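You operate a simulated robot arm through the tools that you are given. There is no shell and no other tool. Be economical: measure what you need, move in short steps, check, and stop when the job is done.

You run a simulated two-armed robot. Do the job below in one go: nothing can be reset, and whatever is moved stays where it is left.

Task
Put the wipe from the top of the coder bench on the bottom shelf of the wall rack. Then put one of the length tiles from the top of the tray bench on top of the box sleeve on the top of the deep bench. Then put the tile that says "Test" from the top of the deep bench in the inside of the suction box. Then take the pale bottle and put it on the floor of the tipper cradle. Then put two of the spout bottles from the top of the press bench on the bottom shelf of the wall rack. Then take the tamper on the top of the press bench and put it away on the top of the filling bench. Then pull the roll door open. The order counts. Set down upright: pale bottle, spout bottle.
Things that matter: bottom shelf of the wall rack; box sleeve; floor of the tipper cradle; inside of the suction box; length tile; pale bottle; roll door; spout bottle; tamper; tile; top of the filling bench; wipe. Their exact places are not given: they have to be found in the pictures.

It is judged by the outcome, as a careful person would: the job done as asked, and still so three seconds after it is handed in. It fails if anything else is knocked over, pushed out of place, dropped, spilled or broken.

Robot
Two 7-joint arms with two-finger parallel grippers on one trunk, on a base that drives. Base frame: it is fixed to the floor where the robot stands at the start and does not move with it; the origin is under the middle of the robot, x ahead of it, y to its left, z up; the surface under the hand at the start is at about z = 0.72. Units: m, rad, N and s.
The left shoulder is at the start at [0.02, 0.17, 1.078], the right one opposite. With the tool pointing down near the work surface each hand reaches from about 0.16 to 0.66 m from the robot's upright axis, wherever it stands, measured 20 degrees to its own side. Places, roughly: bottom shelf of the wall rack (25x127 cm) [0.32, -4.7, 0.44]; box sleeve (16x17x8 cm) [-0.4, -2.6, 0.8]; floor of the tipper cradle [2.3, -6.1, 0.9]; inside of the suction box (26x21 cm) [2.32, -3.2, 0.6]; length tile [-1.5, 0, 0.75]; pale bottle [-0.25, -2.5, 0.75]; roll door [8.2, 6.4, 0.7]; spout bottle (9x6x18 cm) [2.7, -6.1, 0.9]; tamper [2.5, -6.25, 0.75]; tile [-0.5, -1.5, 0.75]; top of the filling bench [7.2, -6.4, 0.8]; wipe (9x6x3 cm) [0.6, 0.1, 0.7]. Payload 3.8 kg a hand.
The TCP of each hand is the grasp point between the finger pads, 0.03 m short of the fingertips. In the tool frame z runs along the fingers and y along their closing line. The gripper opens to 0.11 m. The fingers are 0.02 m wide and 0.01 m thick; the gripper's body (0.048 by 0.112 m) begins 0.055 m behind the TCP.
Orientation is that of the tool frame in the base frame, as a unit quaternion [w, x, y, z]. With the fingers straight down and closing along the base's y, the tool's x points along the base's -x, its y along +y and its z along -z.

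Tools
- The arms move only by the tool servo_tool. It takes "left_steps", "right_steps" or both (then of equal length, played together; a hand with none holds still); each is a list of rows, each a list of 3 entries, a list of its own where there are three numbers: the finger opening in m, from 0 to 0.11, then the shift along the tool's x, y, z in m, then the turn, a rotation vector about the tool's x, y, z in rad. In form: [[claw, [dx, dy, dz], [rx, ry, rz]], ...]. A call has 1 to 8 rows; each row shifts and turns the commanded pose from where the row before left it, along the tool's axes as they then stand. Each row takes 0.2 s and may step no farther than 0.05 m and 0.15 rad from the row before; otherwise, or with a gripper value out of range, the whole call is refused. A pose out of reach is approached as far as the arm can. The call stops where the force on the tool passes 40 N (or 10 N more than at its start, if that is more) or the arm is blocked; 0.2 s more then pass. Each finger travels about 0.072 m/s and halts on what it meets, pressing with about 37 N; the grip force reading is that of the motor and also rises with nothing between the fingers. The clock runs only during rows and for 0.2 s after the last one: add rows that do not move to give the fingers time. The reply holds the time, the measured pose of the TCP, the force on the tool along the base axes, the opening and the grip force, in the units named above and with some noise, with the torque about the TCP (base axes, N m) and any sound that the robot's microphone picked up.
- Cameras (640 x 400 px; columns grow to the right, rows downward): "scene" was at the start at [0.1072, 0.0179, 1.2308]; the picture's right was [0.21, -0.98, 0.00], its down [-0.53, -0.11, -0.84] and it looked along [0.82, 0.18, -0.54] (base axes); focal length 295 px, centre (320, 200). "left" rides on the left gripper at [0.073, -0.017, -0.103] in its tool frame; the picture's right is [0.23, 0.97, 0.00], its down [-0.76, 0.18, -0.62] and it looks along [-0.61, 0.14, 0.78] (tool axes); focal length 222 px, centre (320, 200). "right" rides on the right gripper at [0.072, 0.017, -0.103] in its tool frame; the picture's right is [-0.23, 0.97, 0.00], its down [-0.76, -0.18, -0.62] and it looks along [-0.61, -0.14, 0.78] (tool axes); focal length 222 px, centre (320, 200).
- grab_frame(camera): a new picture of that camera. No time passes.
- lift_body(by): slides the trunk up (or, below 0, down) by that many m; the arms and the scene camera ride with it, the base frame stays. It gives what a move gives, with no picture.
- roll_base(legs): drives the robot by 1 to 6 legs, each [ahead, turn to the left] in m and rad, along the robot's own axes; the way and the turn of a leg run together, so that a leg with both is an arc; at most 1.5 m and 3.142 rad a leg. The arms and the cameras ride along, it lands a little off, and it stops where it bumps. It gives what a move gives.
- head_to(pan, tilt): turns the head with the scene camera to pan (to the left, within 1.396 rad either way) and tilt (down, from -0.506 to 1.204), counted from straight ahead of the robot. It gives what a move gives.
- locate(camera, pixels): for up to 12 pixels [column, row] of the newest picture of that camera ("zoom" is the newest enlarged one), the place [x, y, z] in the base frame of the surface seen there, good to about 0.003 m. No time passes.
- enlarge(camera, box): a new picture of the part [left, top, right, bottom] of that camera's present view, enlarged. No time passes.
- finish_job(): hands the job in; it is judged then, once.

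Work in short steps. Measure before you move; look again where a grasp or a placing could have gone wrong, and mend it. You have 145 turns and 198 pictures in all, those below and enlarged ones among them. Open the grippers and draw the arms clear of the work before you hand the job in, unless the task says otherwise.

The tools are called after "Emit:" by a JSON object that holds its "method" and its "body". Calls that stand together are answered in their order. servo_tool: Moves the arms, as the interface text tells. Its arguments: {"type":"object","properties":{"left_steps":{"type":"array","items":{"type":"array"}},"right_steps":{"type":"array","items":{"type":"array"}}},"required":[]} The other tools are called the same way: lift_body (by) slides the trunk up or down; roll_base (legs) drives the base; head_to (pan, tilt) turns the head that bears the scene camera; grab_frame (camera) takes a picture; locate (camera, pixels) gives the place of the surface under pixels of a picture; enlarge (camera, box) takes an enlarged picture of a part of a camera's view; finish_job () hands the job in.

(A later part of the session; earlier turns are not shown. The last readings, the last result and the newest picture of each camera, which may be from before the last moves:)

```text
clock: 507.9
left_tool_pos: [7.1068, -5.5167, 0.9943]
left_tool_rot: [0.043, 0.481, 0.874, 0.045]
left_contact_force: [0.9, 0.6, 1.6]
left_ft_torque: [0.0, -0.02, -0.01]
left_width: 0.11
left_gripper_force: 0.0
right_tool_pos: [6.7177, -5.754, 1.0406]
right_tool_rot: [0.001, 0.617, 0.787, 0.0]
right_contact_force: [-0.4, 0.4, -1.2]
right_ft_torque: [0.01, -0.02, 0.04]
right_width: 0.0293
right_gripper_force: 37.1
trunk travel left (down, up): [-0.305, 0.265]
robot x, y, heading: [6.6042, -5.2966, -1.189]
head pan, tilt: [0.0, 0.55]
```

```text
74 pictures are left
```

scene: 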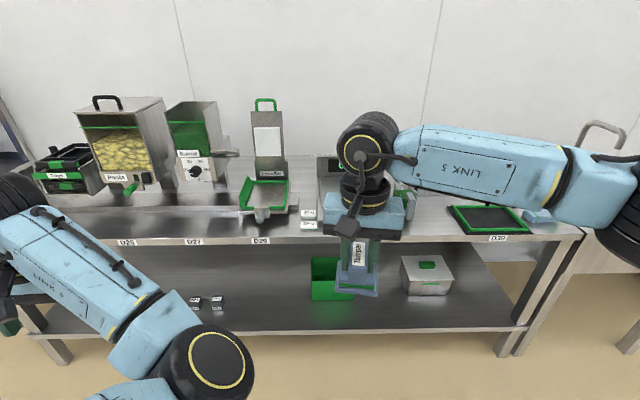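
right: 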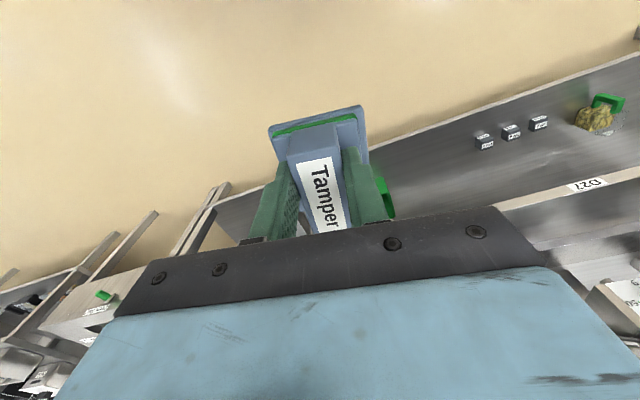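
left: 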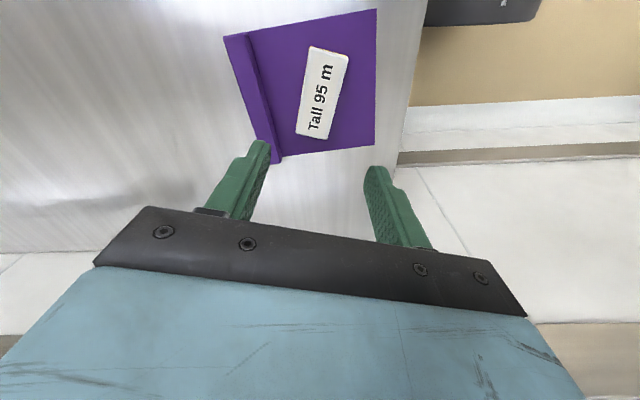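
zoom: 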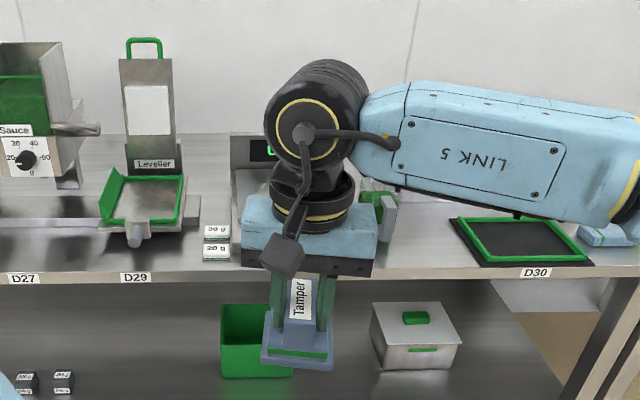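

I move closer diagonally so that the free spot near (6.63,-6.37) is in front of the right hand, then look with the right camera.

Emit:
{"method": "roll_base", "body": {"legs": [[0, -0.44], [0.49, 0], [0, 0.45]]}}

Emit:
{"method": "head_to", "body": {"pan": -0.15, "tilt": 0.8}}

Emit:
{"method": "grab_frame", "body": {"camera": "scene"}}

Emit:
{"method": "grab_frame", "body": {"camera": "right"}}

```text
clock: 513.4
left_tool_pos: [7.0805, -5.9995, 0.9939]
left_tool_rot: [0.043, 0.475, 0.878, 0.044]
left_contact_force: [0.3, -0.1, 0.3]
left_ft_torque: [-0.01, 0.01, -0.02]
left_width: 0.11
left_gripper_force: 0.2
right_tool_pos: [6.6957, -6.2441, 1.0397]
right_tool_rot: [0.0, 0.611, 0.792, 0.0]
right_contact_force: [-0.9, -0.7, -0.8]
right_ft_torque: [0.0, 0.0, 0.01]
right_width: 0.0293
right_gripper_force: 36.7
trunk travel left (down, up): [-0.305, 0.265]
robot x, y, heading: [6.5742, -5.7879, -1.176]
head pan, tilt: [0.0, 0.55]
```

```text
clock: 514.2
left_tool_pos: [7.0808, -6.0003, 0.9946]
left_tool_rot: [0.042, 0.474, 0.878, 0.044]
left_contact_force: [-0.4, -0.3, 0.3]
left_ft_torque: [0.01, 0.01, -0.02]
left_width: 0.1099
left_gripper_force: 0.0
right_tool_pos: [6.695, -6.2429, 1.0391]
right_tool_rot: [0.0, 0.611, 0.792, 0.0]
right_contact_force: [0.5, 0.0, -1.8]
right_ft_torque: [-0.01, -0.03, 0.01]
right_width: 0.0292
right_gripper_force: 37.3
trunk travel left (down, up): [-0.305, 0.265]
robot x, y, heading: [6.5751, -5.7897, -1.18]
head pan, tilt: [-0.15, 0.799]
```

```text
73 pictures are left
```

scene: 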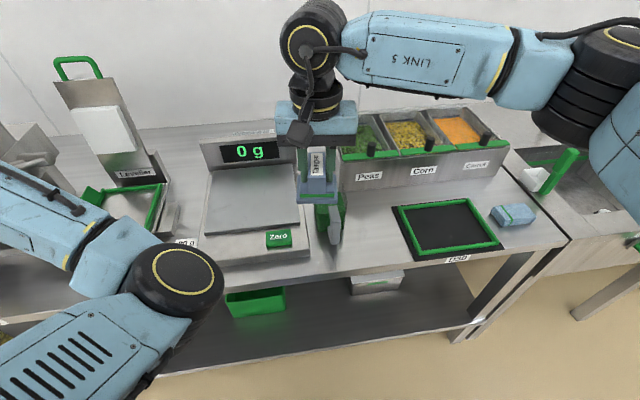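

```text
72 pictures are left
```

right: 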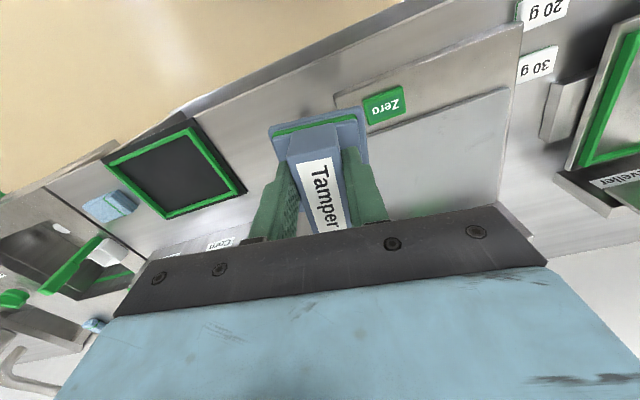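

Emit:
{"method": "enlarge", "body": {"camera": "scene", "box": [270, 170, 470, 290]}}

Emit:
{"method": "locate", "body": {"camera": "scene", "pixels": [[372, 222], [372, 200], [380, 250], [345, 265], [395, 207], [412, 255], [333, 235], [340, 210], [355, 190], [322, 195], [335, 220], [440, 185]]}}

```text
3.20 times, centred on (370, 230) of scene
```

zoom: 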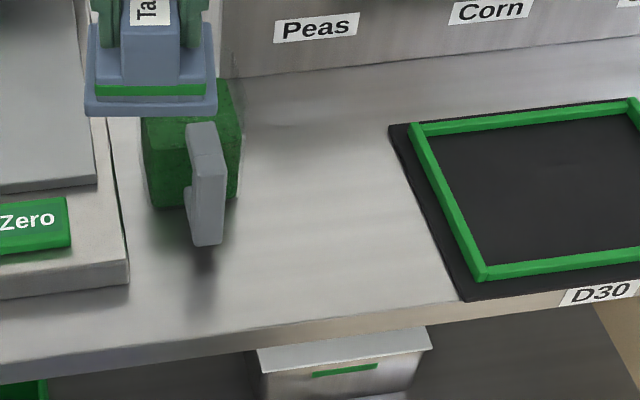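

```text
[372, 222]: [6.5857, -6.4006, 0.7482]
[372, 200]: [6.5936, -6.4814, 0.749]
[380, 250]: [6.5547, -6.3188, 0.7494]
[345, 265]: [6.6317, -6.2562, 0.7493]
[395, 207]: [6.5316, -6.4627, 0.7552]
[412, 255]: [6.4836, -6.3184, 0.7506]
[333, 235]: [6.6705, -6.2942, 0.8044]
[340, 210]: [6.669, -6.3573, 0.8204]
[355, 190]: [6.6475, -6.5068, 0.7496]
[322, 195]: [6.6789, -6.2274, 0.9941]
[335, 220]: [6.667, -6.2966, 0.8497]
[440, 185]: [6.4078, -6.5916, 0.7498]
```

Free spot between the green scoop block and tray D30: centre (6.589,-6.394), surface 0.749. I move above it and align, then lower the trunk.

Emit:
{"method": "servo_tool", "body": {"right_steps": [[0.02, [-0.03, -0.0353, 0], [0, 0, 0]], [0.02, [-0.03, -0.0353, 0], [0, 0, 0]], [0.02, [-0.03, -0.0353, 0], [0, 0, 0]], [0.02, [-0.029, -0.0353, 0], [0, 0, 0]], [0.02, [0, 0, 0], [0, 0, -0.14]]]}}

Emit:
{"method": "lift_body", "body": {"by": -0.15}}

Emit:
{"method": "grab_frame", "body": {"camera": "right"}}

Emit:
{"method": "grab_frame", "body": {"camera": "scene"}}

```text
clock: 515.4
left_tool_pos: [7.0803, -5.9999, 0.9939]
left_tool_rot: [0.043, 0.475, 0.878, 0.043]
left_contact_force: [0.4, 0.0, 0.1]
left_ft_torque: [-0.02, -0.01, -0.03]
left_width: 0.1102
left_gripper_force: 0.1
right_tool_pos: [6.5881, -6.3963, 1.0374]
right_tool_rot: [0.0, 0.553, 0.833, 0.0]
right_contact_force: [0.3, 0.2, -1.7]
right_ft_torque: [0.02, 0.01, 0.03]
right_width: 0.0292
right_gripper_force: 37.1
trunk travel left (down, up): [-0.305, 0.265]
robot x, y, heading: [6.5715, -5.7867, -1.18]
head pan, tilt: [-0.15, 0.799]
```

```text
clock: 517.1
left_tool_pos: [7.08, -5.9993, 0.8443]
left_tool_rot: [0.043, 0.474, 0.878, 0.045]
left_contact_force: [0.0, 0.2, -0.3]
left_ft_torque: [0.0, -0.03, 0.01]
left_width: 0.1099
left_gripper_force: 0.0
right_tool_pos: [6.5873, -6.3932, 0.8859]
right_tool_rot: [0.0, 0.553, 0.833, -0.001]
right_contact_force: [0.6, -0.4, -1.1]
right_ft_torque: [0.03, 0.04, -0.05]
right_width: 0.0292
right_gripper_force: 36.9
trunk travel left (down, up): [-0.155, 0.415]
robot x, y, heading: [6.5709, -5.7856, -1.179]
head pan, tilt: [-0.15, 0.799]
```

```text
70 pictures are left
```

right: 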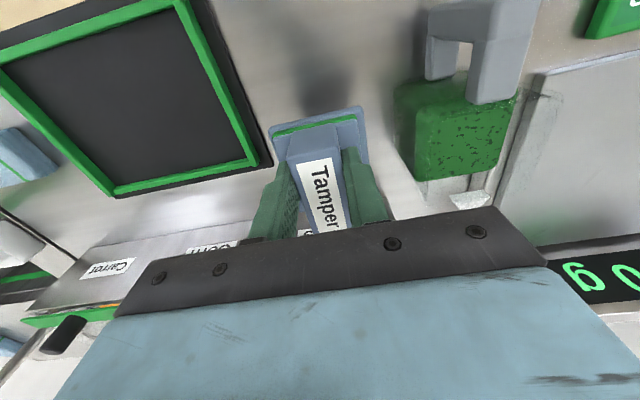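

```text
69 pictures are left
```

scene: 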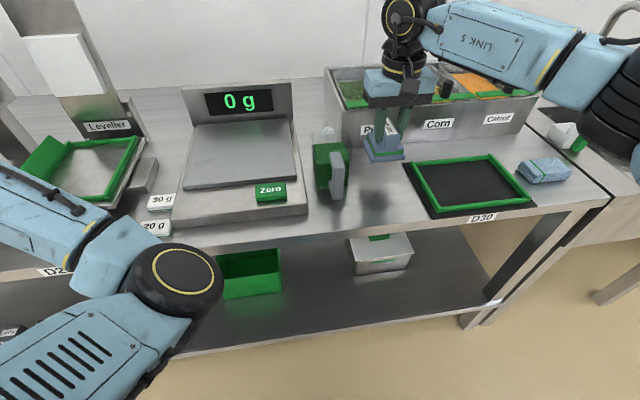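

The tamper hangs over the free spot. I lower 6 cm, then finely.

Emit:
{"method": "servo_tool", "body": {"right_steps": [[0.02, [0, 0, 0.035], [0, 0, 0]], [0.02, [0, 0, 0.025], [0, 0, 0]], [0.02, [0, 0, 0], [0, 0, 0]]]}}

Emit:
{"method": "servo_tool", "body": {"right_steps": [[0.02, [0, 0, 0.003], [0, 0, 0]], [0.02, [0, 0, 0], [0, 0, 0]]]}}

Emit:
{"method": "grab_frame", "body": {"camera": "right"}}

```text
clock: 517.9
left_tool_pos: [7.0807, -5.9989, 0.8429]
left_tool_rot: [0.043, 0.475, 0.878, 0.044]
left_contact_force: [0.1, 0.5, 0.0]
left_ft_torque: [0.0, 0.0, 0.0]
left_width: 0.1104
left_gripper_force: 0.1
right_tool_pos: [6.589, -6.3958, 0.8247]
right_tool_rot: [0.0, 0.554, 0.833, 0.0]
right_contact_force: [-0.7, -0.7, -1.7]
right_ft_torque: [-0.03, 0.0, -0.01]
right_width: 0.0292
right_gripper_force: 36.8
trunk travel left (down, up): [-0.155, 0.415]
robot x, y, heading: [6.5716, -5.7858, -1.177]
head pan, tilt: [-0.15, 0.799]
```

```text
clock: 518.5
left_tool_pos: [7.0809, -5.9986, 0.8433]
left_tool_rot: [0.043, 0.475, 0.878, 0.045]
left_contact_force: [0.3, 0.4, 0.2]
left_ft_torque: [-0.02, -0.03, -0.02]
left_width: 0.1099
left_gripper_force: 0.1
right_tool_pos: [6.5877, -6.3948, 0.8237]
right_tool_rot: [0.0, 0.553, 0.833, -0.001]
right_contact_force: [0.2, 0.0, -2.0]
right_ft_torque: [0.01, -0.02, -0.01]
right_width: 0.0292
right_gripper_force: 37.3
trunk travel left (down, up): [-0.155, 0.415]
robot x, y, heading: [6.5723, -5.7848, -1.176]
head pan, tilt: [-0.15, 0.799]
```

```text
68 pictures are left
```

right: 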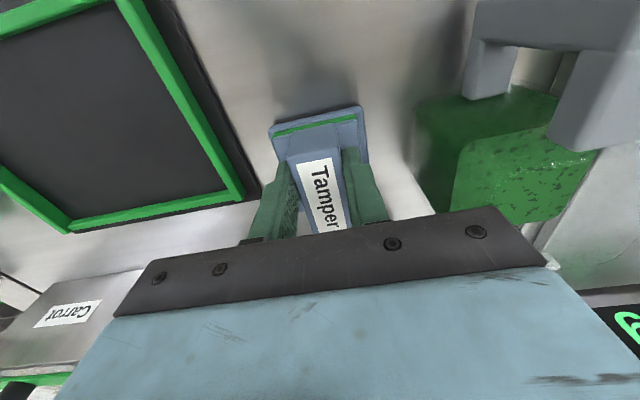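

Emit:
{"method": "servo_tool", "body": {"right_steps": [[0.02, [0, 0, 0.003], [0, 0, 0]], [0.02, [0, 0, 0], [0, 0, 0]]]}}

Emit:
{"method": "servo_tool", "body": {"right_steps": [[0.02, [0, 0, 0.003], [0, 0, 0]], [0.02, [0, 0, 0], [0, 0, 0]]]}}

```text
clock: 519.1
left_tool_pos: [7.0798, -5.9986, 0.8439]
left_tool_rot: [0.043, 0.475, 0.878, 0.044]
left_contact_force: [0.0, -1.1, 0.5]
left_ft_torque: [0.01, 0.02, 0.01]
left_width: 0.1101
left_gripper_force: 0.0
right_tool_pos: [6.5889, -6.3948, 0.8206]
right_tool_rot: [0.0, 0.554, 0.833, 0.001]
right_contact_force: [-0.1, 0.0, -0.5]
right_ft_torque: [-0.01, 0.03, 0.0]
right_width: 0.0291
right_gripper_force: 36.7
trunk travel left (down, up): [-0.155, 0.415]
robot x, y, heading: [6.5731, -5.7879, -1.182]
head pan, tilt: [-0.15, 0.799]
```

```text
clock: 519.7
left_tool_pos: [7.0808, -6.0006, 0.8426]
left_tool_rot: [0.044, 0.474, 0.878, 0.044]
left_contact_force: [-0.6, -1.0, -0.2]
left_ft_torque: [-0.03, 0.01, 0.0]
left_width: 0.11
left_gripper_force: 0.1
right_tool_pos: [6.5879, -6.3932, 0.8177]
right_tool_rot: [-0.001, 0.554, 0.833, 0.001]
right_contact_force: [0.9, -0.1, -2.1]
right_ft_torque: [-0.03, 0.0, -0.01]
right_width: 0.0292
right_gripper_force: 37.1
trunk travel left (down, up): [-0.155, 0.415]
robot x, y, heading: [6.5751, -5.7893, -1.176]
head pan, tilt: [-0.15, 0.799]
```

One more 2 mm step.

Emit:
{"method": "servo_tool", "body": {"right_steps": [[0.02, [0, 0, 0.002], [0, 0, 0]], [0.02, [0, 0, 0], [0, 0, 0]]]}}

Emit:
{"method": "servo_tool", "body": {"right_steps": [[0.02, [0, 0, 0.002], [0, 0, 0]], [0.02, [0, 0, 0], [0, 0, 0]]]}}

```text
clock: 520.3
left_tool_pos: [7.0801, -5.999, 0.8443]
left_tool_rot: [0.044, 0.475, 0.878, 0.044]
left_contact_force: [-0.4, 0.3, -0.2]
left_ft_torque: [0.03, -0.02, 0.04]
left_width: 0.1098
left_gripper_force: 0.0
right_tool_pos: [6.5886, -6.3934, 0.8166]
right_tool_rot: [0.001, 0.553, 0.833, 0.0]
right_contact_force: [-1.0, 0.9, 6.4]
right_ft_torque: [-0.16, 0.08, -0.03]
right_width: 0.0293
right_gripper_force: 37.1
trunk travel left (down, up): [-0.155, 0.415]
robot x, y, heading: [6.5748, -5.7853, -1.173]
head pan, tilt: [-0.15, 0.799]
```

```text
clock: 520.9
left_tool_pos: [7.0796, -5.9981, 0.8444]
left_tool_rot: [0.043, 0.475, 0.878, 0.044]
left_contact_force: [0.3, -0.3, -0.1]
left_ft_torque: [-0.04, 0.01, -0.03]
left_width: 0.11
left_gripper_force: 0.2
right_tool_pos: [6.5882, -6.3934, 0.8175]
right_tool_rot: [0.002, 0.554, 0.833, -0.001]
right_contact_force: [-2.2, -1.8, 23.0]
right_ft_torque: [0.36, 0.3, 0.04]
right_width: 0.0293
right_gripper_force: 37.1
trunk travel left (down, up): [-0.155, 0.415]
robot x, y, heading: [6.572, -5.7879, -1.177]
head pan, tilt: [-0.15, 0.799]
```

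It is firmly on the bench; I relieve 2 mm, release, and rise, then check.

Emit:
{"method": "servo_tool", "body": {"right_steps": [[0.02, [0, 0, -0.002], [0, 0, 0]], [0.06, [0, 0, 0], [0, 0, 0]], [0.06, [0, 0, 0], [0, 0, 0]], [0.06, [0, 0, -0.03], [0, 0, 0]], [0.06, [0, 0, -0.045], [0, 0, 0]], [0.06, [0, 0, -0.045], [0, 0, 0]], [0.06, [0, 0, -0.045], [0, 0, 0]]]}}

Emit:
{"method": "grab_frame", "body": {"camera": "right"}}

Emit:
{"method": "grab_frame", "body": {"camera": "scene"}}

```text
clock: 522.5
left_tool_pos: [7.0797, -6.0002, 0.8446]
left_tool_rot: [0.043, 0.475, 0.878, 0.044]
left_contact_force: [0.4, -0.4, -0.1]
left_ft_torque: [-0.01, -0.02, 0.03]
left_width: 0.1097
left_gripper_force: 0.1
right_tool_pos: [6.5894, -6.3939, 0.9803]
right_tool_rot: [0.0, 0.554, 0.832, 0.0]
right_contact_force: [-1.0, 0.3, -0.3]
right_ft_torque: [0.0, 0.0, 0.01]
right_width: 0.0598
right_gripper_force: 0.1
trunk travel left (down, up): [-0.155, 0.415]
robot x, y, heading: [6.5692, -5.7835, -1.177]
head pan, tilt: [-0.15, 0.799]
```

```text
67 pictures are left
```

right: 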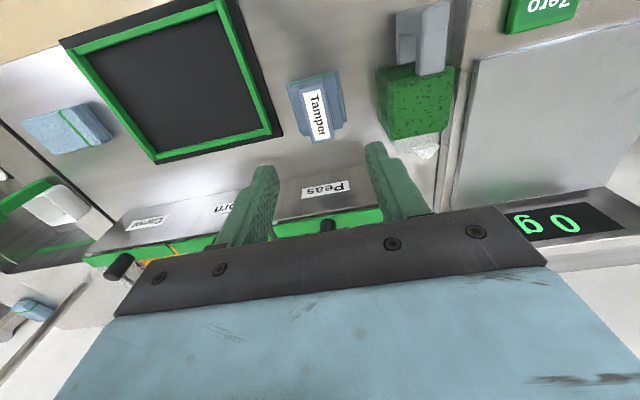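

```text
66 pictures are left
```

scene: 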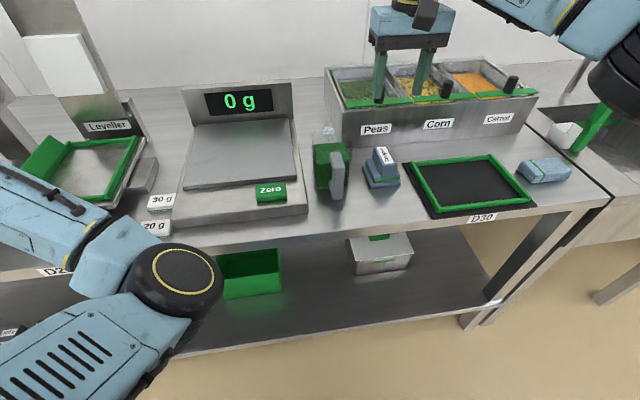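

The tamper stands on the filling bench. Now to the roll door at about (8.2,6.4). I back off, turn to +n and look along the aisle.

Emit:
{"method": "servo_tool", "body": {"right_steps": [[0.11, [0, 0, -0.04], [0, 0, 0]], [0.11, [0.045, 0, 0], [0, 0, 0]], [0.11, [0.045, 0, 0], [0, 0, 0]], [0.11, [0.045, 0, 0], [0, 0, 0]], [0.11, [0.045, 0, 0], [0, 0, 0]]]}}

Emit:
{"method": "roll_base", "body": {"legs": [[-0.4, 0], [0, 1.575]]}}

Emit:
{"method": "head_to", "body": {"pan": 0.55, "tilt": 0.15}}

Emit:
{"method": "grab_frame", "body": {"camera": "scene"}}

Emit:
{"method": "locate", "body": {"camera": "scene", "pixels": [[60, 300], [130, 270], [200, 260], [270, 250], [340, 240], [410, 240], [470, 245], [540, 260], [320, 215], [400, 210], [250, 215], [150, 220]]}}

```text
clock: 523.7
left_tool_pos: [7.0817, -5.9999, 0.8438]
left_tool_rot: [0.044, 0.474, 0.878, 0.044]
left_contact_force: [0.4, -0.1, 0.8]
left_ft_torque: [0.04, 0.01, -0.02]
left_width: 0.11
left_gripper_force: 0.0
right_tool_pos: [6.5172, -6.2265, 1.0203]
right_tool_rot: [0.0, 0.554, 0.833, 0.0]
right_contact_force: [0.2, 0.7, -0.2]
right_ft_torque: [-0.03, 0.0, 0.01]
right_width: 0.1098
right_gripper_force: 0.0
trunk travel left (down, up): [-0.155, 0.415]
robot x, y, heading: [6.57, -5.7872, -1.178]
head pan, tilt: [-0.15, 0.799]
```

```text
clock: 530.1
left_tool_pos: [6.6277, -4.9074, 0.8443]
left_tool_rot: [-0.001, -0.286, 0.956, 0.062]
left_contact_force: [-0.2, -0.8, 0.7]
left_ft_torque: [-0.02, -0.02, -0.01]
left_width: 0.11
left_gripper_force: 0.1
right_tool_pos: [6.8575, -5.4693, 1.02]
right_tool_rot: [0.0, -0.198, 0.98, 0.0]
right_contact_force: [0.4, -0.1, -0.3]
right_ft_torque: [0.02, 0.02, -0.02]
right_width: 0.11
right_gripper_force: 0.1
trunk travel left (down, up): [-0.155, 0.415]
robot x, y, heading: [6.4198, -5.4149, 0.4]
head pan, tilt: [-0.15, 0.799]
```

```text
clock: 531.1
left_tool_pos: [6.6268, -4.9075, 0.8437]
left_tool_rot: [-0.001, -0.286, 0.956, 0.062]
left_contact_force: [-0.1, -0.2, 0.2]
left_ft_torque: [-0.03, 0.0, 0.02]
left_width: 0.1101
left_gripper_force: 0.1
right_tool_pos: [6.8562, -5.4682, 1.0195]
right_tool_rot: [-0.001, -0.198, 0.98, 0.0]
right_contact_force: [0.5, 0.1, -0.1]
right_ft_torque: [-0.02, 0.01, 0.02]
right_width: 0.11
right_gripper_force: 0.1
trunk travel left (down, up): [-0.155, 0.415]
robot x, y, heading: [6.4158, -5.416, 0.395]
head pan, tilt: [0.55, 0.15]
```

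```text
65 pictures are left
```

scene: 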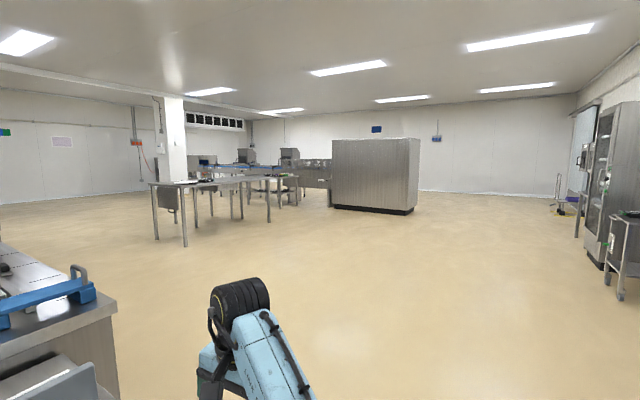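

```text
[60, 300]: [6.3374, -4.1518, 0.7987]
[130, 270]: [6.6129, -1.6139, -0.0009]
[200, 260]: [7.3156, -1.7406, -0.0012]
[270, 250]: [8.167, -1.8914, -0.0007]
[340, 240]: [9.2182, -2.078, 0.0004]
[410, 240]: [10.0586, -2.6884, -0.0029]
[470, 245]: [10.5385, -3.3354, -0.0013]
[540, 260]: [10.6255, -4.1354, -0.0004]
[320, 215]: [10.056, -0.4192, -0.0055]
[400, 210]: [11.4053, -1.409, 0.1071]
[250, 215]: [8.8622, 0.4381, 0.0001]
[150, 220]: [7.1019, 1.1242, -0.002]
```

Emit:
{"method": "enlarge", "body": {"camera": "scene", "box": [90, 100, 350, 260]}}

Emit:
{"method": "locate", "body": {"camera": "scene", "pixels": [[170, 150], [120, 190], [185, 160], [230, 175], [265, 180], [318, 170], [155, 183], [298, 178], [90, 205], [200, 120], [290, 205], [330, 205]]}}

```text
2.46 times, centred on (220, 180) of scene
```

zoom: 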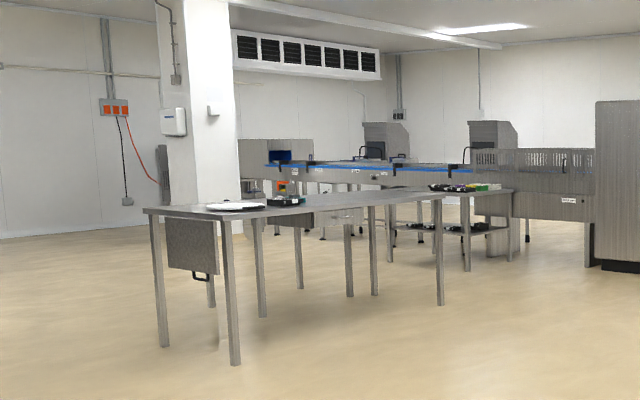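

```text
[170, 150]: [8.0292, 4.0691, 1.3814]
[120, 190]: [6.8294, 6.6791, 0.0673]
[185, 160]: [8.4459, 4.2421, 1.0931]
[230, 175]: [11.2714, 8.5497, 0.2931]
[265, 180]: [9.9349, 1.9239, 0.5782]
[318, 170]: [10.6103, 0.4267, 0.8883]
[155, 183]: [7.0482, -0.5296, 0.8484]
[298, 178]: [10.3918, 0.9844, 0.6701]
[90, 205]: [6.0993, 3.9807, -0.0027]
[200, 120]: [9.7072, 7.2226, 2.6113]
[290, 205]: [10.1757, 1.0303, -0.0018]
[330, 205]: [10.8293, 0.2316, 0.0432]
```

Open floor on the left of the table and pillar. I drive around the bench end, then past the table's left corner up to about (6.3,3.6), and look toward the door.

Emit:
{"method": "roll_base", "body": {"legs": [[1.5, 0], [0, 1.534], [1.22, 0], [1.22, 0], [1.22, 0], [1.2, 0]]}}

Emit:
{"method": "roll_base", "body": {"legs": [[0, -0.408], [1.3, 0], [1.3, 0], [1.3, 0]]}}

Emit:
{"method": "head_to", "body": {"pan": -0.5, "tilt": 0.3}}

Emit:
{"method": "grab_frame", "body": {"camera": "scene"}}

```text
clock: 565.4
left_tool_pos: [5.4286, -0.1264, 0.843]
left_tool_rot: [0.045, 0.88, -0.472, -0.043]
left_contact_force: [-0.3, -0.5, 0.6]
left_ft_torque: [0.0, -0.03, 0.02]
left_width: 0.11
left_gripper_force: 0.1
right_tool_pos: [5.9883, 0.1048, 1.0201]
right_tool_rot: [0.0, 0.835, -0.551, 0.001]
right_contact_force: [-0.1, 0.2, 0.0]
right_ft_torque: [-0.02, 0.01, -0.01]
right_width: 0.1101
right_gripper_force: 0.1
trunk travel left (down, up): [-0.155, 0.415]
robot x, y, heading: [5.9382, -0.3372, 1.968]
head pan, tilt: [0.55, 0.15]
```

```text
clock: 585.4
left_tool_pos: [5.5237, 3.9314, 0.8434]
left_tool_rot: [0.037, 0.779, -0.624, -0.05]
left_contact_force: [-0.2, -1.2, 0.6]
left_ft_torque: [-0.02, 0.03, 0.01]
left_width: 0.1101
left_gripper_force: 0.0
right_tool_pos: [6.132, 3.9466, 1.0209]
right_tool_rot: [0.0, 0.72, -0.694, 0.0]
right_contact_force: [-0.2, 0.3, -0.1]
right_ft_torque: [-0.01, 0.02, 0.01]
right_width: 0.1098
right_gripper_force: 0.0
trunk travel left (down, up): [-0.155, 0.415]
robot x, y, heading: [5.9245, 3.5585, 1.603]
head pan, tilt: [0.55, 0.15]
```

```text
clock: 586.7
left_tool_pos: [5.525, 3.9327, 0.8445]
left_tool_rot: [0.036, 0.778, -0.625, -0.049]
left_contact_force: [-0.8, 0.6, 0.4]
left_ft_torque: [-0.01, 0.0, 0.0]
left_width: 0.11
left_gripper_force: 0.1
right_tool_pos: [6.1305, 3.9463, 1.0208]
right_tool_rot: [0.0, 0.72, -0.694, 0.0]
right_contact_force: [-0.1, 0.3, 0.2]
right_ft_torque: [0.02, -0.02, -0.01]
right_width: 0.1098
right_gripper_force: 0.1
trunk travel left (down, up): [-0.155, 0.415]
robot x, y, heading: [5.9252, 3.5536, 1.602]
head pan, tilt: [-0.499, 0.3]
```

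```text
63 pictures are left
```

scene: 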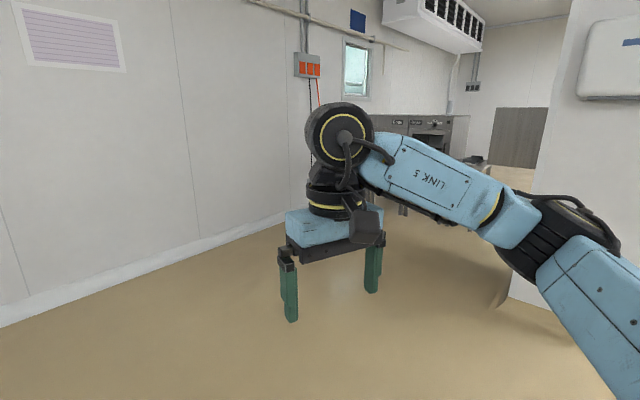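

The cabinet is behind my right arm's view. I drive around between pillar and wall and turn to face it.

Emit:
{"method": "roll_base", "body": {"legs": [[0, -0.71], [1.0, 0], [1.0, 0], [0, -0.497], [1.45, 0], [0, 1.572]]}}

Emit:
{"method": "head_to", "body": {"pan": 0.0, "tilt": 0.55}}

Emit:
{"method": "grab_frame", "body": {"camera": "scene"}}

```text
clock: 604.6
left_tool_pos: [8.3458, 6.0307, 0.8435]
left_tool_rot: [-0.008, -0.298, 0.953, 0.06]
left_contact_force: [-3.6, -1.7, 0.6]
left_ft_torque: [0.21, -0.42, -0.08]
left_width: 0.1097
left_gripper_force: 0.0
right_tool_pos: [8.5881, 5.4743, 1.02]
right_tool_rot: [0.0, -0.202, 0.979, 0.001]
right_contact_force: [-0.6, 1.0, 0.1]
right_ft_torque: [-0.02, 0.0, -0.02]
right_width: 0.1102
right_gripper_force: 0.2
trunk travel left (down, up): [-0.155, 0.415]
robot x, y, heading: [8.1498, 5.5272, 0.4]
head pan, tilt: [-0.499, 0.3]
stopped in leg 5: the force on the tool passed its limit at 172 N (the readings are from after the stop); the commanded pose is now the measured one
```

```text
clock: 605.5
left_tool_pos: [8.346, 6.0314, 0.8437]
left_tool_rot: [-0.008, -0.299, 0.953, 0.057]
left_contact_force: [-7.9, -1.1, 0.0]
left_ft_torque: [0.16, -0.74, -0.07]
left_width: 0.1096
left_gripper_force: 0.0
right_tool_pos: [8.5875, 5.4746, 1.0211]
right_tool_rot: [0.0, -0.202, 0.979, 0.0]
right_contact_force: [-0.1, 0.2, 0.5]
right_ft_torque: [0.0, 0.03, 0.0]
right_width: 0.1101
right_gripper_force: 0.0
trunk travel left (down, up): [-0.155, 0.415]
robot x, y, heading: [8.1456, 5.5255, 0.399]
head pan, tilt: [0.0, 0.55]
```

```text
62 pictures are left
```

scene: 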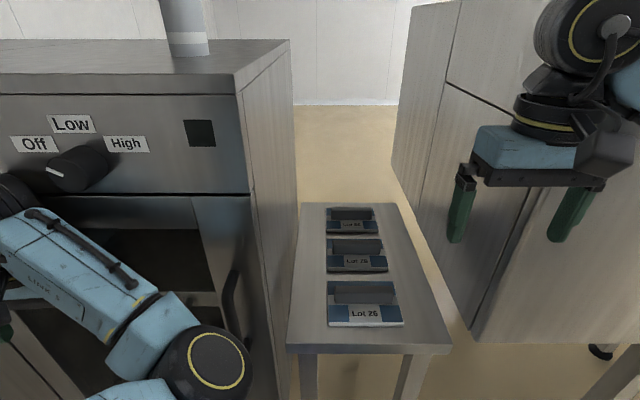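

The left hand touched the machine on the left. I reverse 0.55 m at once and look at it.

Emit:
{"method": "roll_base", "body": {"legs": [[-0.55, 0]]}}

Emit:
{"method": "head_to", "body": {"pan": 0.5, "tilt": 0.45}}

Emit:
{"method": "grab_frame", "body": {"camera": "scene"}}

Emit:
{"method": "locate", "body": {"camera": "scene", "pixels": [[200, 200], [250, 200], [300, 200], [350, 200], [300, 150], [300, 260], [350, 260], [400, 220], [400, 300], [250, 260], [200, 150], [440, 250]]}}

```text
clock: 608.7
left_tool_pos: [7.8419, 5.8162, 0.8452]
left_tool_rot: [-0.008, -0.299, 0.952, 0.058]
left_contact_force: [0.4, 0.5, 0.8]
left_ft_torque: [-0.01, 0.0, 0.03]
left_width: 0.11
left_gripper_force: 0.1
right_tool_pos: [8.0834, 5.2589, 1.021]
right_tool_rot: [-0.001, -0.202, 0.979, 0.001]
right_contact_force: [0.6, -0.1, -0.2]
right_ft_torque: [-0.02, 0.01, 0.01]
right_width: 0.1102
right_gripper_force: 0.0
trunk travel left (down, up): [-0.155, 0.415]
robot x, y, heading: [7.6419, 5.3096, 0.412]
head pan, tilt: [0.0, 0.55]
```

```text
clock: 609.6
left_tool_pos: [7.8417, 5.816, 0.8443]
left_tool_rot: [-0.009, -0.299, 0.952, 0.057]
left_contact_force: [0.2, -0.3, 0.2]
left_ft_torque: [-0.03, 0.02, -0.02]
left_width: 0.1099
left_gripper_force: 0.1
right_tool_pos: [8.0837, 5.2594, 1.0188]
right_tool_rot: [-0.002, -0.203, 0.979, 0.0]
right_contact_force: [0.3, -0.7, -1.0]
right_ft_torque: [0.0, -0.01, -0.01]
right_width: 0.11
right_gripper_force: 0.1
trunk travel left (down, up): [-0.155, 0.415]
robot x, y, heading: [7.6437, 5.3074, 0.4]
head pan, tilt: [0.499, 0.45]
```

```text
61 pictures are left
```

scene: 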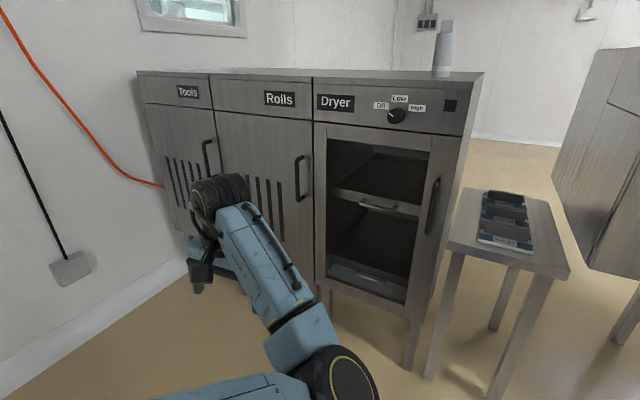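

```text
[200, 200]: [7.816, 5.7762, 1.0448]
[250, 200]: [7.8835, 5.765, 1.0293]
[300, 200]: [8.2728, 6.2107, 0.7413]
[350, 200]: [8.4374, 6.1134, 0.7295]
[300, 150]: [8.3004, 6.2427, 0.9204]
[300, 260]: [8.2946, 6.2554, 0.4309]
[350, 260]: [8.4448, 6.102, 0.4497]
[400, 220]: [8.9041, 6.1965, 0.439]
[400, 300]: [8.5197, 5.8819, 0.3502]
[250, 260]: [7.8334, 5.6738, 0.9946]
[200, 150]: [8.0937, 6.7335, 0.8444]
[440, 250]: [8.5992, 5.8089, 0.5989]
```

The middle door labelled "Rolls" is the roll door, hinged left with a vertical handle at (302,178). I measure the handle and door edges, then move in front of it and pitch the right hand.

Emit:
{"method": "locate", "body": {"camera": "scene", "pixels": [[297, 160], [298, 178], [299, 198], [304, 180], [290, 180], [310, 140], [310, 220], [218, 130], [270, 130], [308, 270], [222, 115], [322, 180]]}}

Emit:
{"method": "roll_base", "body": {"legs": [[0, 1.567], [0.77, 0], [0, -1.572]]}}

Emit:
{"method": "servo_tool", "body": {"right_steps": [[0.08, [0, 0, 0], [0, -0.149, 0]], [0.08, [0, 0, 0], [0, -0.149, 0]], [0.08, [0, 0, 0], [0, -0.149, 0]], [0.08, [0, 0, 0], [0, -0.149, 0]], [0.08, [0, 0, 0], [0, -0.149, 0]], [0.08, [0, 0, 0], [0, -0.149, 0]], [0.08, [0, 0, 0], [0, -0.149, 0]], [0.08, [0, 0, 0], [0, -0.149, 0]]]}}

Emit:
{"method": "head_to", "body": {"pan": 0.1, "tilt": 0.5}}

Emit:
{"method": "grab_frame", "body": {"camera": "scene"}}

```text
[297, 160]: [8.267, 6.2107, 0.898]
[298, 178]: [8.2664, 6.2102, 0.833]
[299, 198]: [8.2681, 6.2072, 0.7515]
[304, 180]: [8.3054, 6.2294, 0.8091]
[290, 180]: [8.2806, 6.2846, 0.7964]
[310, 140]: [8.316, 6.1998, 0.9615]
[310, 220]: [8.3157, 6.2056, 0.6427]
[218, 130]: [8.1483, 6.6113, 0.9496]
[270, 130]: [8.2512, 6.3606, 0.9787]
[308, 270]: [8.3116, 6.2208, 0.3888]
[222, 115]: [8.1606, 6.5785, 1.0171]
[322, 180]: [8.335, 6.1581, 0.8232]
```

```text
clock: 621.4
left_tool_pos: [7.5495, 6.5251, 0.8438]
left_tool_rot: [-0.008, -0.295, 0.954, 0.058]
left_contact_force: [0.2, 0.4, -0.1]
left_ft_torque: [0.01, 0.0, 0.0]
left_width: 0.11
left_gripper_force: 0.1
right_tool_pos: [7.7875, 5.9668, 1.0205]
right_tool_rot: [0.0, -0.197, 0.98, 0.001]
right_contact_force: [0.1, 0.7, 0.6]
right_ft_torque: [0.01, 0.01, -0.01]
right_width: 0.1102
right_gripper_force: 0.0
trunk travel left (down, up): [-0.155, 0.415]
robot x, y, heading: [7.3449, 6.0226, 0.392]
head pan, tilt: [0.499, 0.45]
```

```text
clock: 623.2
left_tool_pos: [7.55, 6.5247, 0.8438]
left_tool_rot: [-0.008, -0.294, 0.954, 0.059]
left_contact_force: [0.0, 0.4, -0.4]
left_ft_torque: [0.0, -0.02, 0.01]
left_width: 0.1103
left_gripper_force: 0.0
right_tool_pos: [7.8359, 5.9932, 1.0357]
right_tool_rot: [0.551, -0.163, 0.81, 0.112]
right_contact_force: [0.8, 0.4, 0.2]
right_ft_torque: [0.02, -0.01, -0.05]
right_width: 0.0799
right_gripper_force: 0.2
right hand out of reach, approached as far as the arm can: row 6, 7, 8
trunk travel left (down, up): [-0.155, 0.415]
robot x, y, heading: [7.3482, 6.0213, 0.397]
head pan, tilt: [0.499, 0.45]
```

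```text
clock: 624.0
left_tool_pos: [7.5486, 6.5249, 0.8438]
left_tool_rot: [-0.008, -0.295, 0.954, 0.059]
left_contact_force: [-0.2, -0.3, -0.1]
left_ft_torque: [0.0, 0.02, -0.02]
left_width: 0.11
left_gripper_force: 0.0
right_tool_pos: [7.8356, 5.9929, 1.035]
right_tool_rot: [0.549, -0.165, 0.812, 0.113]
right_contact_force: [0.6, 0.6, -0.4]
right_ft_torque: [0.0, 0.05, 0.01]
right_width: 0.0802
right_gripper_force: 0.1
trunk travel left (down, up): [-0.155, 0.415]
robot x, y, heading: [7.3452, 6.0174, 0.391]
head pan, tilt: [0.099, 0.499]
```

```text
60 pictures are left
```

scene: 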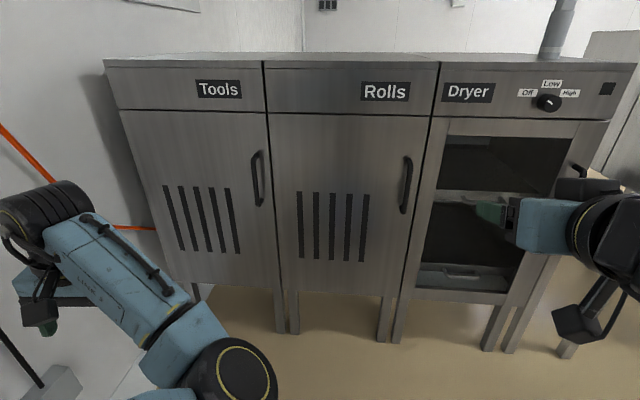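

Handle bar centre: n≈10.03, u=-2.543, z 0.75–0.90; hinge u=-2.96, radius ≈0.416. I lower the trunk, drive 0.3 m closer and bring the hand to 5 cm before the bar.

Emit:
{"method": "lift_body", "body": {"by": -0.15}}

Emit:
{"method": "roll_base", "body": {"legs": [[0.3, 0.0]]}}

Emit:
{"method": "servo_tool", "body": {"right_steps": [[0.08, [-0.0168, 0.034, 0], [0, 0, 0]], [0.08, [0, 0, 0.045], [0, 0, 0]], [0.08, [0, 0, 0.045], [0, 0, 0]], [0.08, [0, 0, 0.045], [0, 0, 0]]]}}

Emit:
{"method": "grab_frame", "body": {"camera": "right"}}

Emit:
{"method": "grab_frame", "body": {"camera": "scene"}}

```text
clock: 625.8
left_tool_pos: [7.5489, 6.5265, 0.6932]
left_tool_rot: [-0.009, -0.293, 0.954, 0.059]
left_contact_force: [-0.5, -0.2, 0.6]
left_ft_torque: [-0.01, -0.01, -0.01]
left_width: 0.1099
left_gripper_force: 0.1
right_tool_pos: [7.8356, 5.9938, 0.8851]
right_tool_rot: [0.55, -0.164, 0.811, 0.112]
right_contact_force: [0.8, 0.2, -0.3]
right_ft_torque: [0.02, -0.02, 0.01]
right_width: 0.0801
right_gripper_force: 0.0
trunk travel left (down, up): [-0.005, 0.565]
robot x, y, heading: [7.3495, 6.0204, 0.396]
head pan, tilt: [0.099, 0.499]
```

```text
clock: 627.8
left_tool_pos: [7.8283, 6.6395, 0.6942]
left_tool_rot: [-0.008, -0.293, 0.954, 0.059]
left_contact_force: [-0.8, 0.3, -0.4]
left_ft_torque: [-0.01, 0.01, 0.0]
left_width: 0.1101
left_gripper_force: 0.0
right_tool_pos: [8.1127, 6.1067, 0.8845]
right_tool_rot: [0.55, -0.162, 0.811, 0.111]
right_contact_force: [0.8, 0.5, -0.5]
right_ft_torque: [-0.01, 0.04, -0.02]
right_width: 0.0797
right_gripper_force: 0.0
trunk travel left (down, up): [-0.005, 0.565]
robot x, y, heading: [7.6255, 6.1358, 0.392]
head pan, tilt: [0.099, 0.499]
```

```text
clock: 628.8
left_tool_pos: [7.8264, 6.64, 0.6941]
left_tool_rot: [-0.008, -0.293, 0.954, 0.058]
left_contact_force: [0.4, 0.2, -0.8]
left_ft_torque: [0.01, 0.03, 0.0]
left_width: 0.1101
left_gripper_force: 0.1
right_tool_pos: [8.22, 6.1893, 0.8531]
right_tool_rot: [0.55, -0.162, 0.812, 0.11]
right_contact_force: [0.6, 1.4, -0.2]
right_ft_torque: [-0.02, 0.0, 0.0]
right_width: 0.0802
right_gripper_force: 0.0
trunk travel left (down, up): [-0.005, 0.565]
robot x, y, heading: [7.6254, 6.1391, 0.393]
head pan, tilt: [0.099, 0.499]
```

```text
59 pictures are left
```

right: 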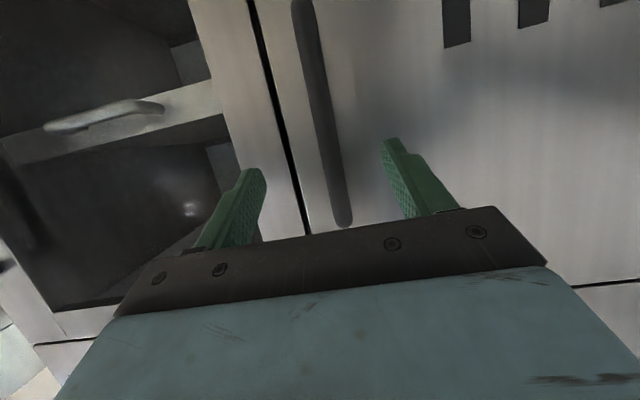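

```text
58 pictures are left
```

scene: 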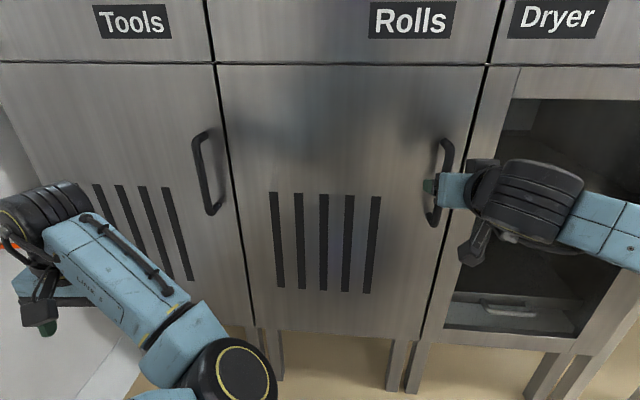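

The bar is centred between the fingers. I advance 5 cm, close on the bar, and pull along the door's arc to about 24°.

Emit:
{"method": "servo_tool", "body": {"right_steps": [[0.08, [0, 0, 0.027], [0, 0, 0]], [0.08, [0, 0, 0.025], [0, 0, 0]], [0.0, [0, 0, 0], [0, 0, 0]], [0.0, [0, 0, 0], [0, 0, 0]], [0.0, [0, 0, 0], [0, 0, 0]], [0.0, [0, 0, 0], [0, 0, 0]]]}}

Emit:
{"method": "servo_tool", "body": {"right_steps": [[0.0, [0.0081, 0.0025, -0.0201], [0, 0, 0]], [0.0, [0.0081, 0.0034, -0.0201], [0, 0, 0]], [0.0, [0.0159, 0.0104, -0.0394], [0, 0, 0]], [0.0, [0.0153, 0.0148, -0.0381], [0, 0, 0]], [0.0, [0.0147, 0.019, -0.0365], [0, 0, 0]]]}}

Emit:
{"method": "grab_frame", "body": {"camera": "scene"}}

```text
clock: 630.2
left_tool_pos: [7.8277, 6.6449, 0.6923]
left_tool_rot: [-0.009, -0.292, 0.955, 0.057]
left_contact_force: [-0.1, 0.3, 0.3]
left_ft_torque: [-0.03, 0.01, 0.0]
left_width: 0.11
left_gripper_force: 0.0
right_tool_pos: [8.2605, 6.2146, 0.8319]
right_tool_rot: [0.549, -0.168, 0.811, 0.115]
right_contact_force: [-9.3, 30.6, -3.5]
right_ft_torque: [0.08, -0.35, 0.13]
right_width: 0.0158
right_gripper_force: 44.6
trunk travel left (down, up): [-0.005, 0.565]
robot x, y, heading: [7.6218, 6.1353, 0.391]
head pan, tilt: [0.099, 0.499]
```

```text
clock: 631.2
left_tool_pos: [7.8264, 6.6406, 0.6934]
left_tool_rot: [-0.009, -0.293, 0.954, 0.059]
left_contact_force: [0.5, 0.1, 0.4]
left_ft_torque: [-0.01, 0.02, 0.0]
left_width: 0.11
left_gripper_force: 0.0
right_tool_pos: [8.1573, 6.1987, 0.834]
right_tool_rot: [0.551, -0.171, 0.808, 0.121]
right_contact_force: [-1.8, 8.7, -1.0]
right_ft_torque: [-0.33, -0.08, 0.34]
right_width: 0.0158
right_gripper_force: 45.4
trunk travel left (down, up): [-0.005, 0.565]
robot x, y, heading: [7.6209, 6.1383, 0.395]
head pan, tilt: [0.099, 0.499]
stopped in row 4 (right hand): the force on the tool passed its limit at 43 N (the readings are from after the stop); the commanded pose is now the measured one
```

```text
57 pictures are left
```

scene: 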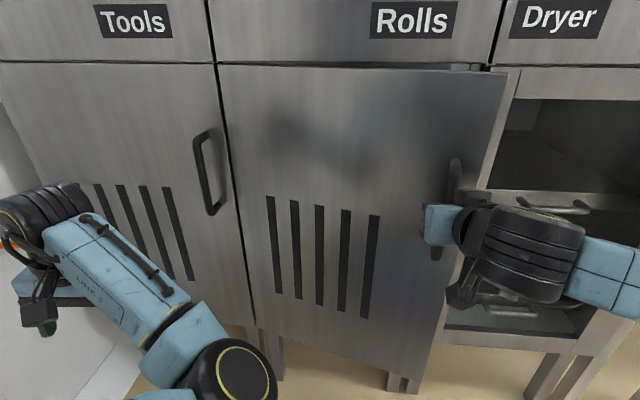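

The door is about 16° open; the force shows the true arc lies slightly more to the left. I continue pulling along a corrected arc with gentle yaw.

Emit:
{"method": "servo_tool", "body": {"right_steps": [[0.0, [0.0121, 0.016, -0.0302], [0.046, 0, 0.019]], [0.0, [0.0119, 0.0174, -0.0297], [0.046, 0, 0.019]], [0.0, [0.0118, 0.0186, -0.0293], [0.046, 0, 0.019]], [0.0, [0.0116, 0.0198, -0.0288], [0.046, 0, 0.019]], [0.0, [0.0114, 0.0209, -0.0283], [0.046, 0, 0.019]], [0.0, [0.0111, 0.022, -0.0277], [0.046, 0, 0.019]]]}}

Emit:
{"method": "grab_frame", "body": {"camera": "scene"}}

```text
clock: 632.6
left_tool_pos: [7.8264, 6.6378, 0.6951]
left_tool_rot: [-0.007, -0.292, 0.954, 0.06]
left_contact_force: [1.1, 0.3, 0.2]
left_ft_torque: [0.01, 0.02, 0.02]
left_width: 0.1099
left_gripper_force: 0.1
right_tool_pos: [7.9515, 6.2447, 0.8323]
right_tool_rot: [0.565, -0.048, 0.823, 0.034]
right_contact_force: [-7.0, -13.5, 11.0]
right_ft_torque: [-0.46, 0.16, 0.16]
right_width: 0.0157
right_gripper_force: 45.1
trunk travel left (down, up): [-0.005, 0.565]
robot x, y, heading: [7.6242, 6.1354, 0.393]
head pan, tilt: [0.099, 0.499]
stopped in row 6 (right hand): the force on the tool passed its limit at 43 N (the readings are from after the stop); the commanded pose is now the measured one
```

```text
56 pictures are left
```

scene: 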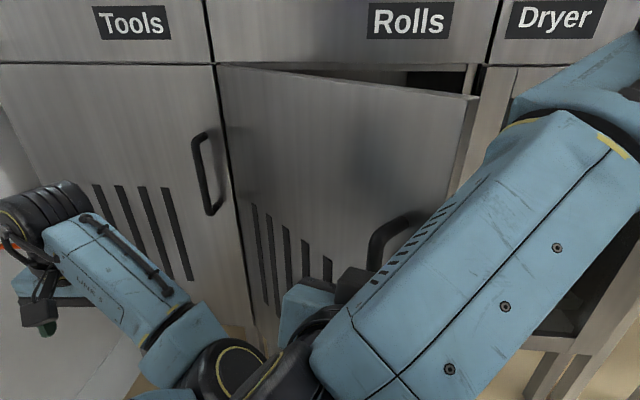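

The door is ~46° open. I release the bar, reverse 0.25 m, move the hand right and forward behind the door's edge, to push it further from the inside.

Emit:
{"method": "servo_tool", "body": {"right_steps": [[0.11, [0, 0, 0], [0, 0, 0]], [0.11, [0, 0, 0], [0, 0, 0]], [0.11, [0, 0, 0], [0, 0, 0]], [0.11, [0, 0, 0], [0, 0, 0]]]}}

Emit:
{"method": "roll_base", "body": {"legs": [[-0.25, 0]]}}

Emit:
{"method": "servo_tool", "body": {"right_steps": [[0.0, [-0.0046, -0.0449, 0.0119], [0, 0, 0]], [0.0, [-0.0046, -0.0449, 0.0119], [0, 0, 0]], [0.0, [-0.0046, -0.0449, 0.0119], [0, 0, 0]], [0.0, [-0.0046, -0.0449, 0.0119], [0, 0, 0]], [0.0, [-0.0046, -0.0449, 0.0119], [0, 0, 0]], [0.0, [-0.0046, -0.0449, 0.0119], [0, 0, 0]]]}}

Emit:
{"method": "grab_frame", "body": {"camera": "scene"}}

```text
clock: 633.6
left_tool_pos: [7.827, 6.6385, 0.6931]
left_tool_rot: [-0.008, -0.292, 0.954, 0.059]
left_contact_force: [-0.5, 0.0, 0.2]
left_ft_torque: [0.0, -0.02, -0.01]
left_width: 0.11
left_gripper_force: 0.1
right_tool_pos: [7.9503, 6.2462, 0.8321]
right_tool_rot: [0.563, -0.047, 0.824, 0.033]
right_contact_force: [0.3, -0.2, 0.8]
right_ft_torque: [0.02, -0.01, 0.01]
right_width: 0.11
right_gripper_force: 0.0
trunk travel left (down, up): [-0.005, 0.565]
robot x, y, heading: [7.6233, 6.1357, 0.387]
head pan, tilt: [0.099, 0.499]
```

```text
clock: 635.4
left_tool_pos: [7.5959, 6.5413, 0.6936]
left_tool_rot: [-0.008, -0.292, 0.955, 0.058]
left_contact_force: [-0.6, 0.0, -0.4]
left_ft_torque: [0.02, -0.04, 0.0]
left_width: 0.11
left_gripper_force: 0.0
right_tool_pos: [7.7182, 6.1511, 0.8308]
right_tool_rot: [0.564, -0.048, 0.824, 0.035]
right_contact_force: [-0.1, 0.6, 0.4]
right_ft_torque: [0.04, -0.03, -0.01]
right_width: 0.11
right_gripper_force: 0.1
trunk travel left (down, up): [-0.005, 0.565]
robot x, y, heading: [7.3861, 6.0365, 0.39]
head pan, tilt: [0.099, 0.499]
```

```text
clock: 636.8
left_tool_pos: [7.597, 6.5421, 0.6938]
left_tool_rot: [-0.007, -0.292, 0.955, 0.06]
left_contact_force: [-0.7, -0.2, -0.2]
left_ft_torque: [0.02, 0.05, 0.02]
left_width: 0.1098
left_gripper_force: 0.2
right_tool_pos: [7.8866, 5.9793, 0.827]
right_tool_rot: [0.562, -0.047, 0.825, 0.033]
right_contact_force: [0.7, 0.7, 0.0]
right_ft_torque: [0.01, -0.02, -0.03]
right_width: 0.0
right_gripper_force: 37.2
right hand out of reach, approached as far as the arm can: row 2, 3, 4, 5, 6
trunk travel left (down, up): [-0.005, 0.565]
robot x, y, heading: [7.3904, 6.0396, 0.391]
head pan, tilt: [0.099, 0.499]
```

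```text
55 pictures are left
```

scene: 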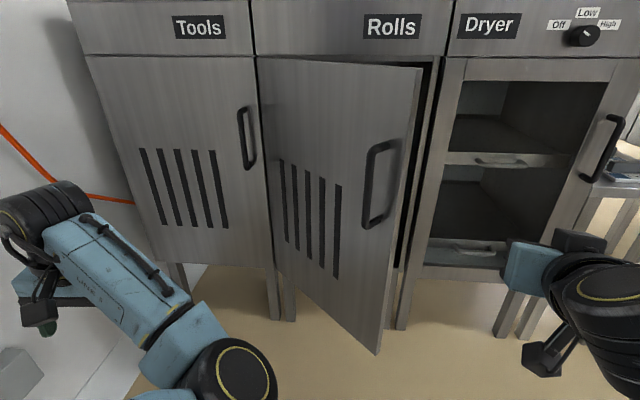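

The door stays ~46° open. I extend the closed hand 0.21 m past the door edge and sweep left to push the door from its inner side.

Emit:
{"method": "servo_tool", "body": {"right_steps": [[0.0, [-0.0148, 0.0117, 0.0385], [0, 0, 0]], [0.0, [-0.0148, 0.0117, 0.0385], [0, 0, 0]], [0.0, [-0.0148, 0.0117, 0.0385], [0, 0, 0]], [0.0, [-0.0148, 0.0117, 0.0385], [0, 0, 0]], [0.0, [-0.0148, 0.0117, 0.0385], [0, 0, 0]]]}}

Emit:
{"method": "servo_tool", "body": {"right_steps": [[0.0, [0.0046, 0.0449, -0.0119], [0, 0, 0]], [0.0, [0.0046, 0.0449, -0.0119], [0, 0, 0]], [0.0, [0.0046, 0.0449, -0.0119], [0, 0, 0]], [0.0, [0.0046, 0.0449, -0.0119], [0, 0, 0]], [0.0, [0.0046, 0.0449, -0.0119], [0, 0, 0]], [0.0, [0.0046, 0.0449, -0.0119], [0, 0, 0]], [0.0, [0.0046, 0.0449, -0.0119], [0, 0, 0]]]}}

Emit:
{"method": "grab_frame", "body": {"camera": "scene"}}

```text
clock: 638.0
left_tool_pos: [7.5948, 6.5434, 0.6941]
left_tool_rot: [-0.008, -0.292, 0.955, 0.059]
left_contact_force: [0.7, -0.3, 0.5]
left_ft_torque: [-0.02, 0.01, -0.03]
left_width: 0.1102
left_gripper_force: 0.0
right_tool_pos: [8.0815, 6.0613, 0.8255]
right_tool_rot: [0.562, -0.047, 0.825, 0.034]
right_contact_force: [-0.3, 0.0, 0.1]
right_ft_torque: [0.02, -0.04, 0.01]
right_width: 0.0002
right_gripper_force: 37.5
trunk travel left (down, up): [-0.005, 0.565]
robot x, y, heading: [7.392, 6.0359, 0.389]
head pan, tilt: [0.099, 0.499]
```

```text
clock: 638.6
left_tool_pos: [7.5945, 6.5435, 0.6939]
left_tool_rot: [-0.008, -0.292, 0.955, 0.058]
left_contact_force: [0.2, 0.0, 0.5]
left_ft_torque: [-0.01, -0.02, 0.02]
left_width: 0.11
left_gripper_force: 0.1
right_tool_pos: [8.0532, 6.1309, 0.8242]
right_tool_rot: [0.563, -0.038, 0.825, 0.027]
right_contact_force: [-0.3, -4.4, 0.2]
right_ft_torque: [0.25, 0.03, 0.25]
right_width: 0.0
right_gripper_force: 36.9
trunk travel left (down, up): [-0.005, 0.565]
robot x, y, heading: [7.3911, 6.037, 0.388]
head pan, tilt: [0.099, 0.499]
stopped in row 3 (right hand): the force on the tool passed its limit at 63 N (the readings are from after the stop); the commanded pose is now the measured one
```

```text
54 pictures are left
```

scene: 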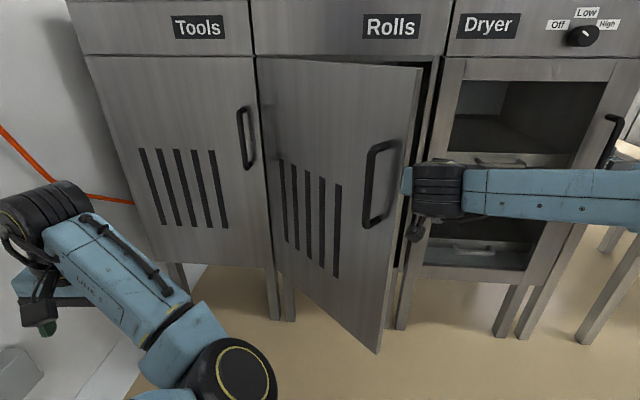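

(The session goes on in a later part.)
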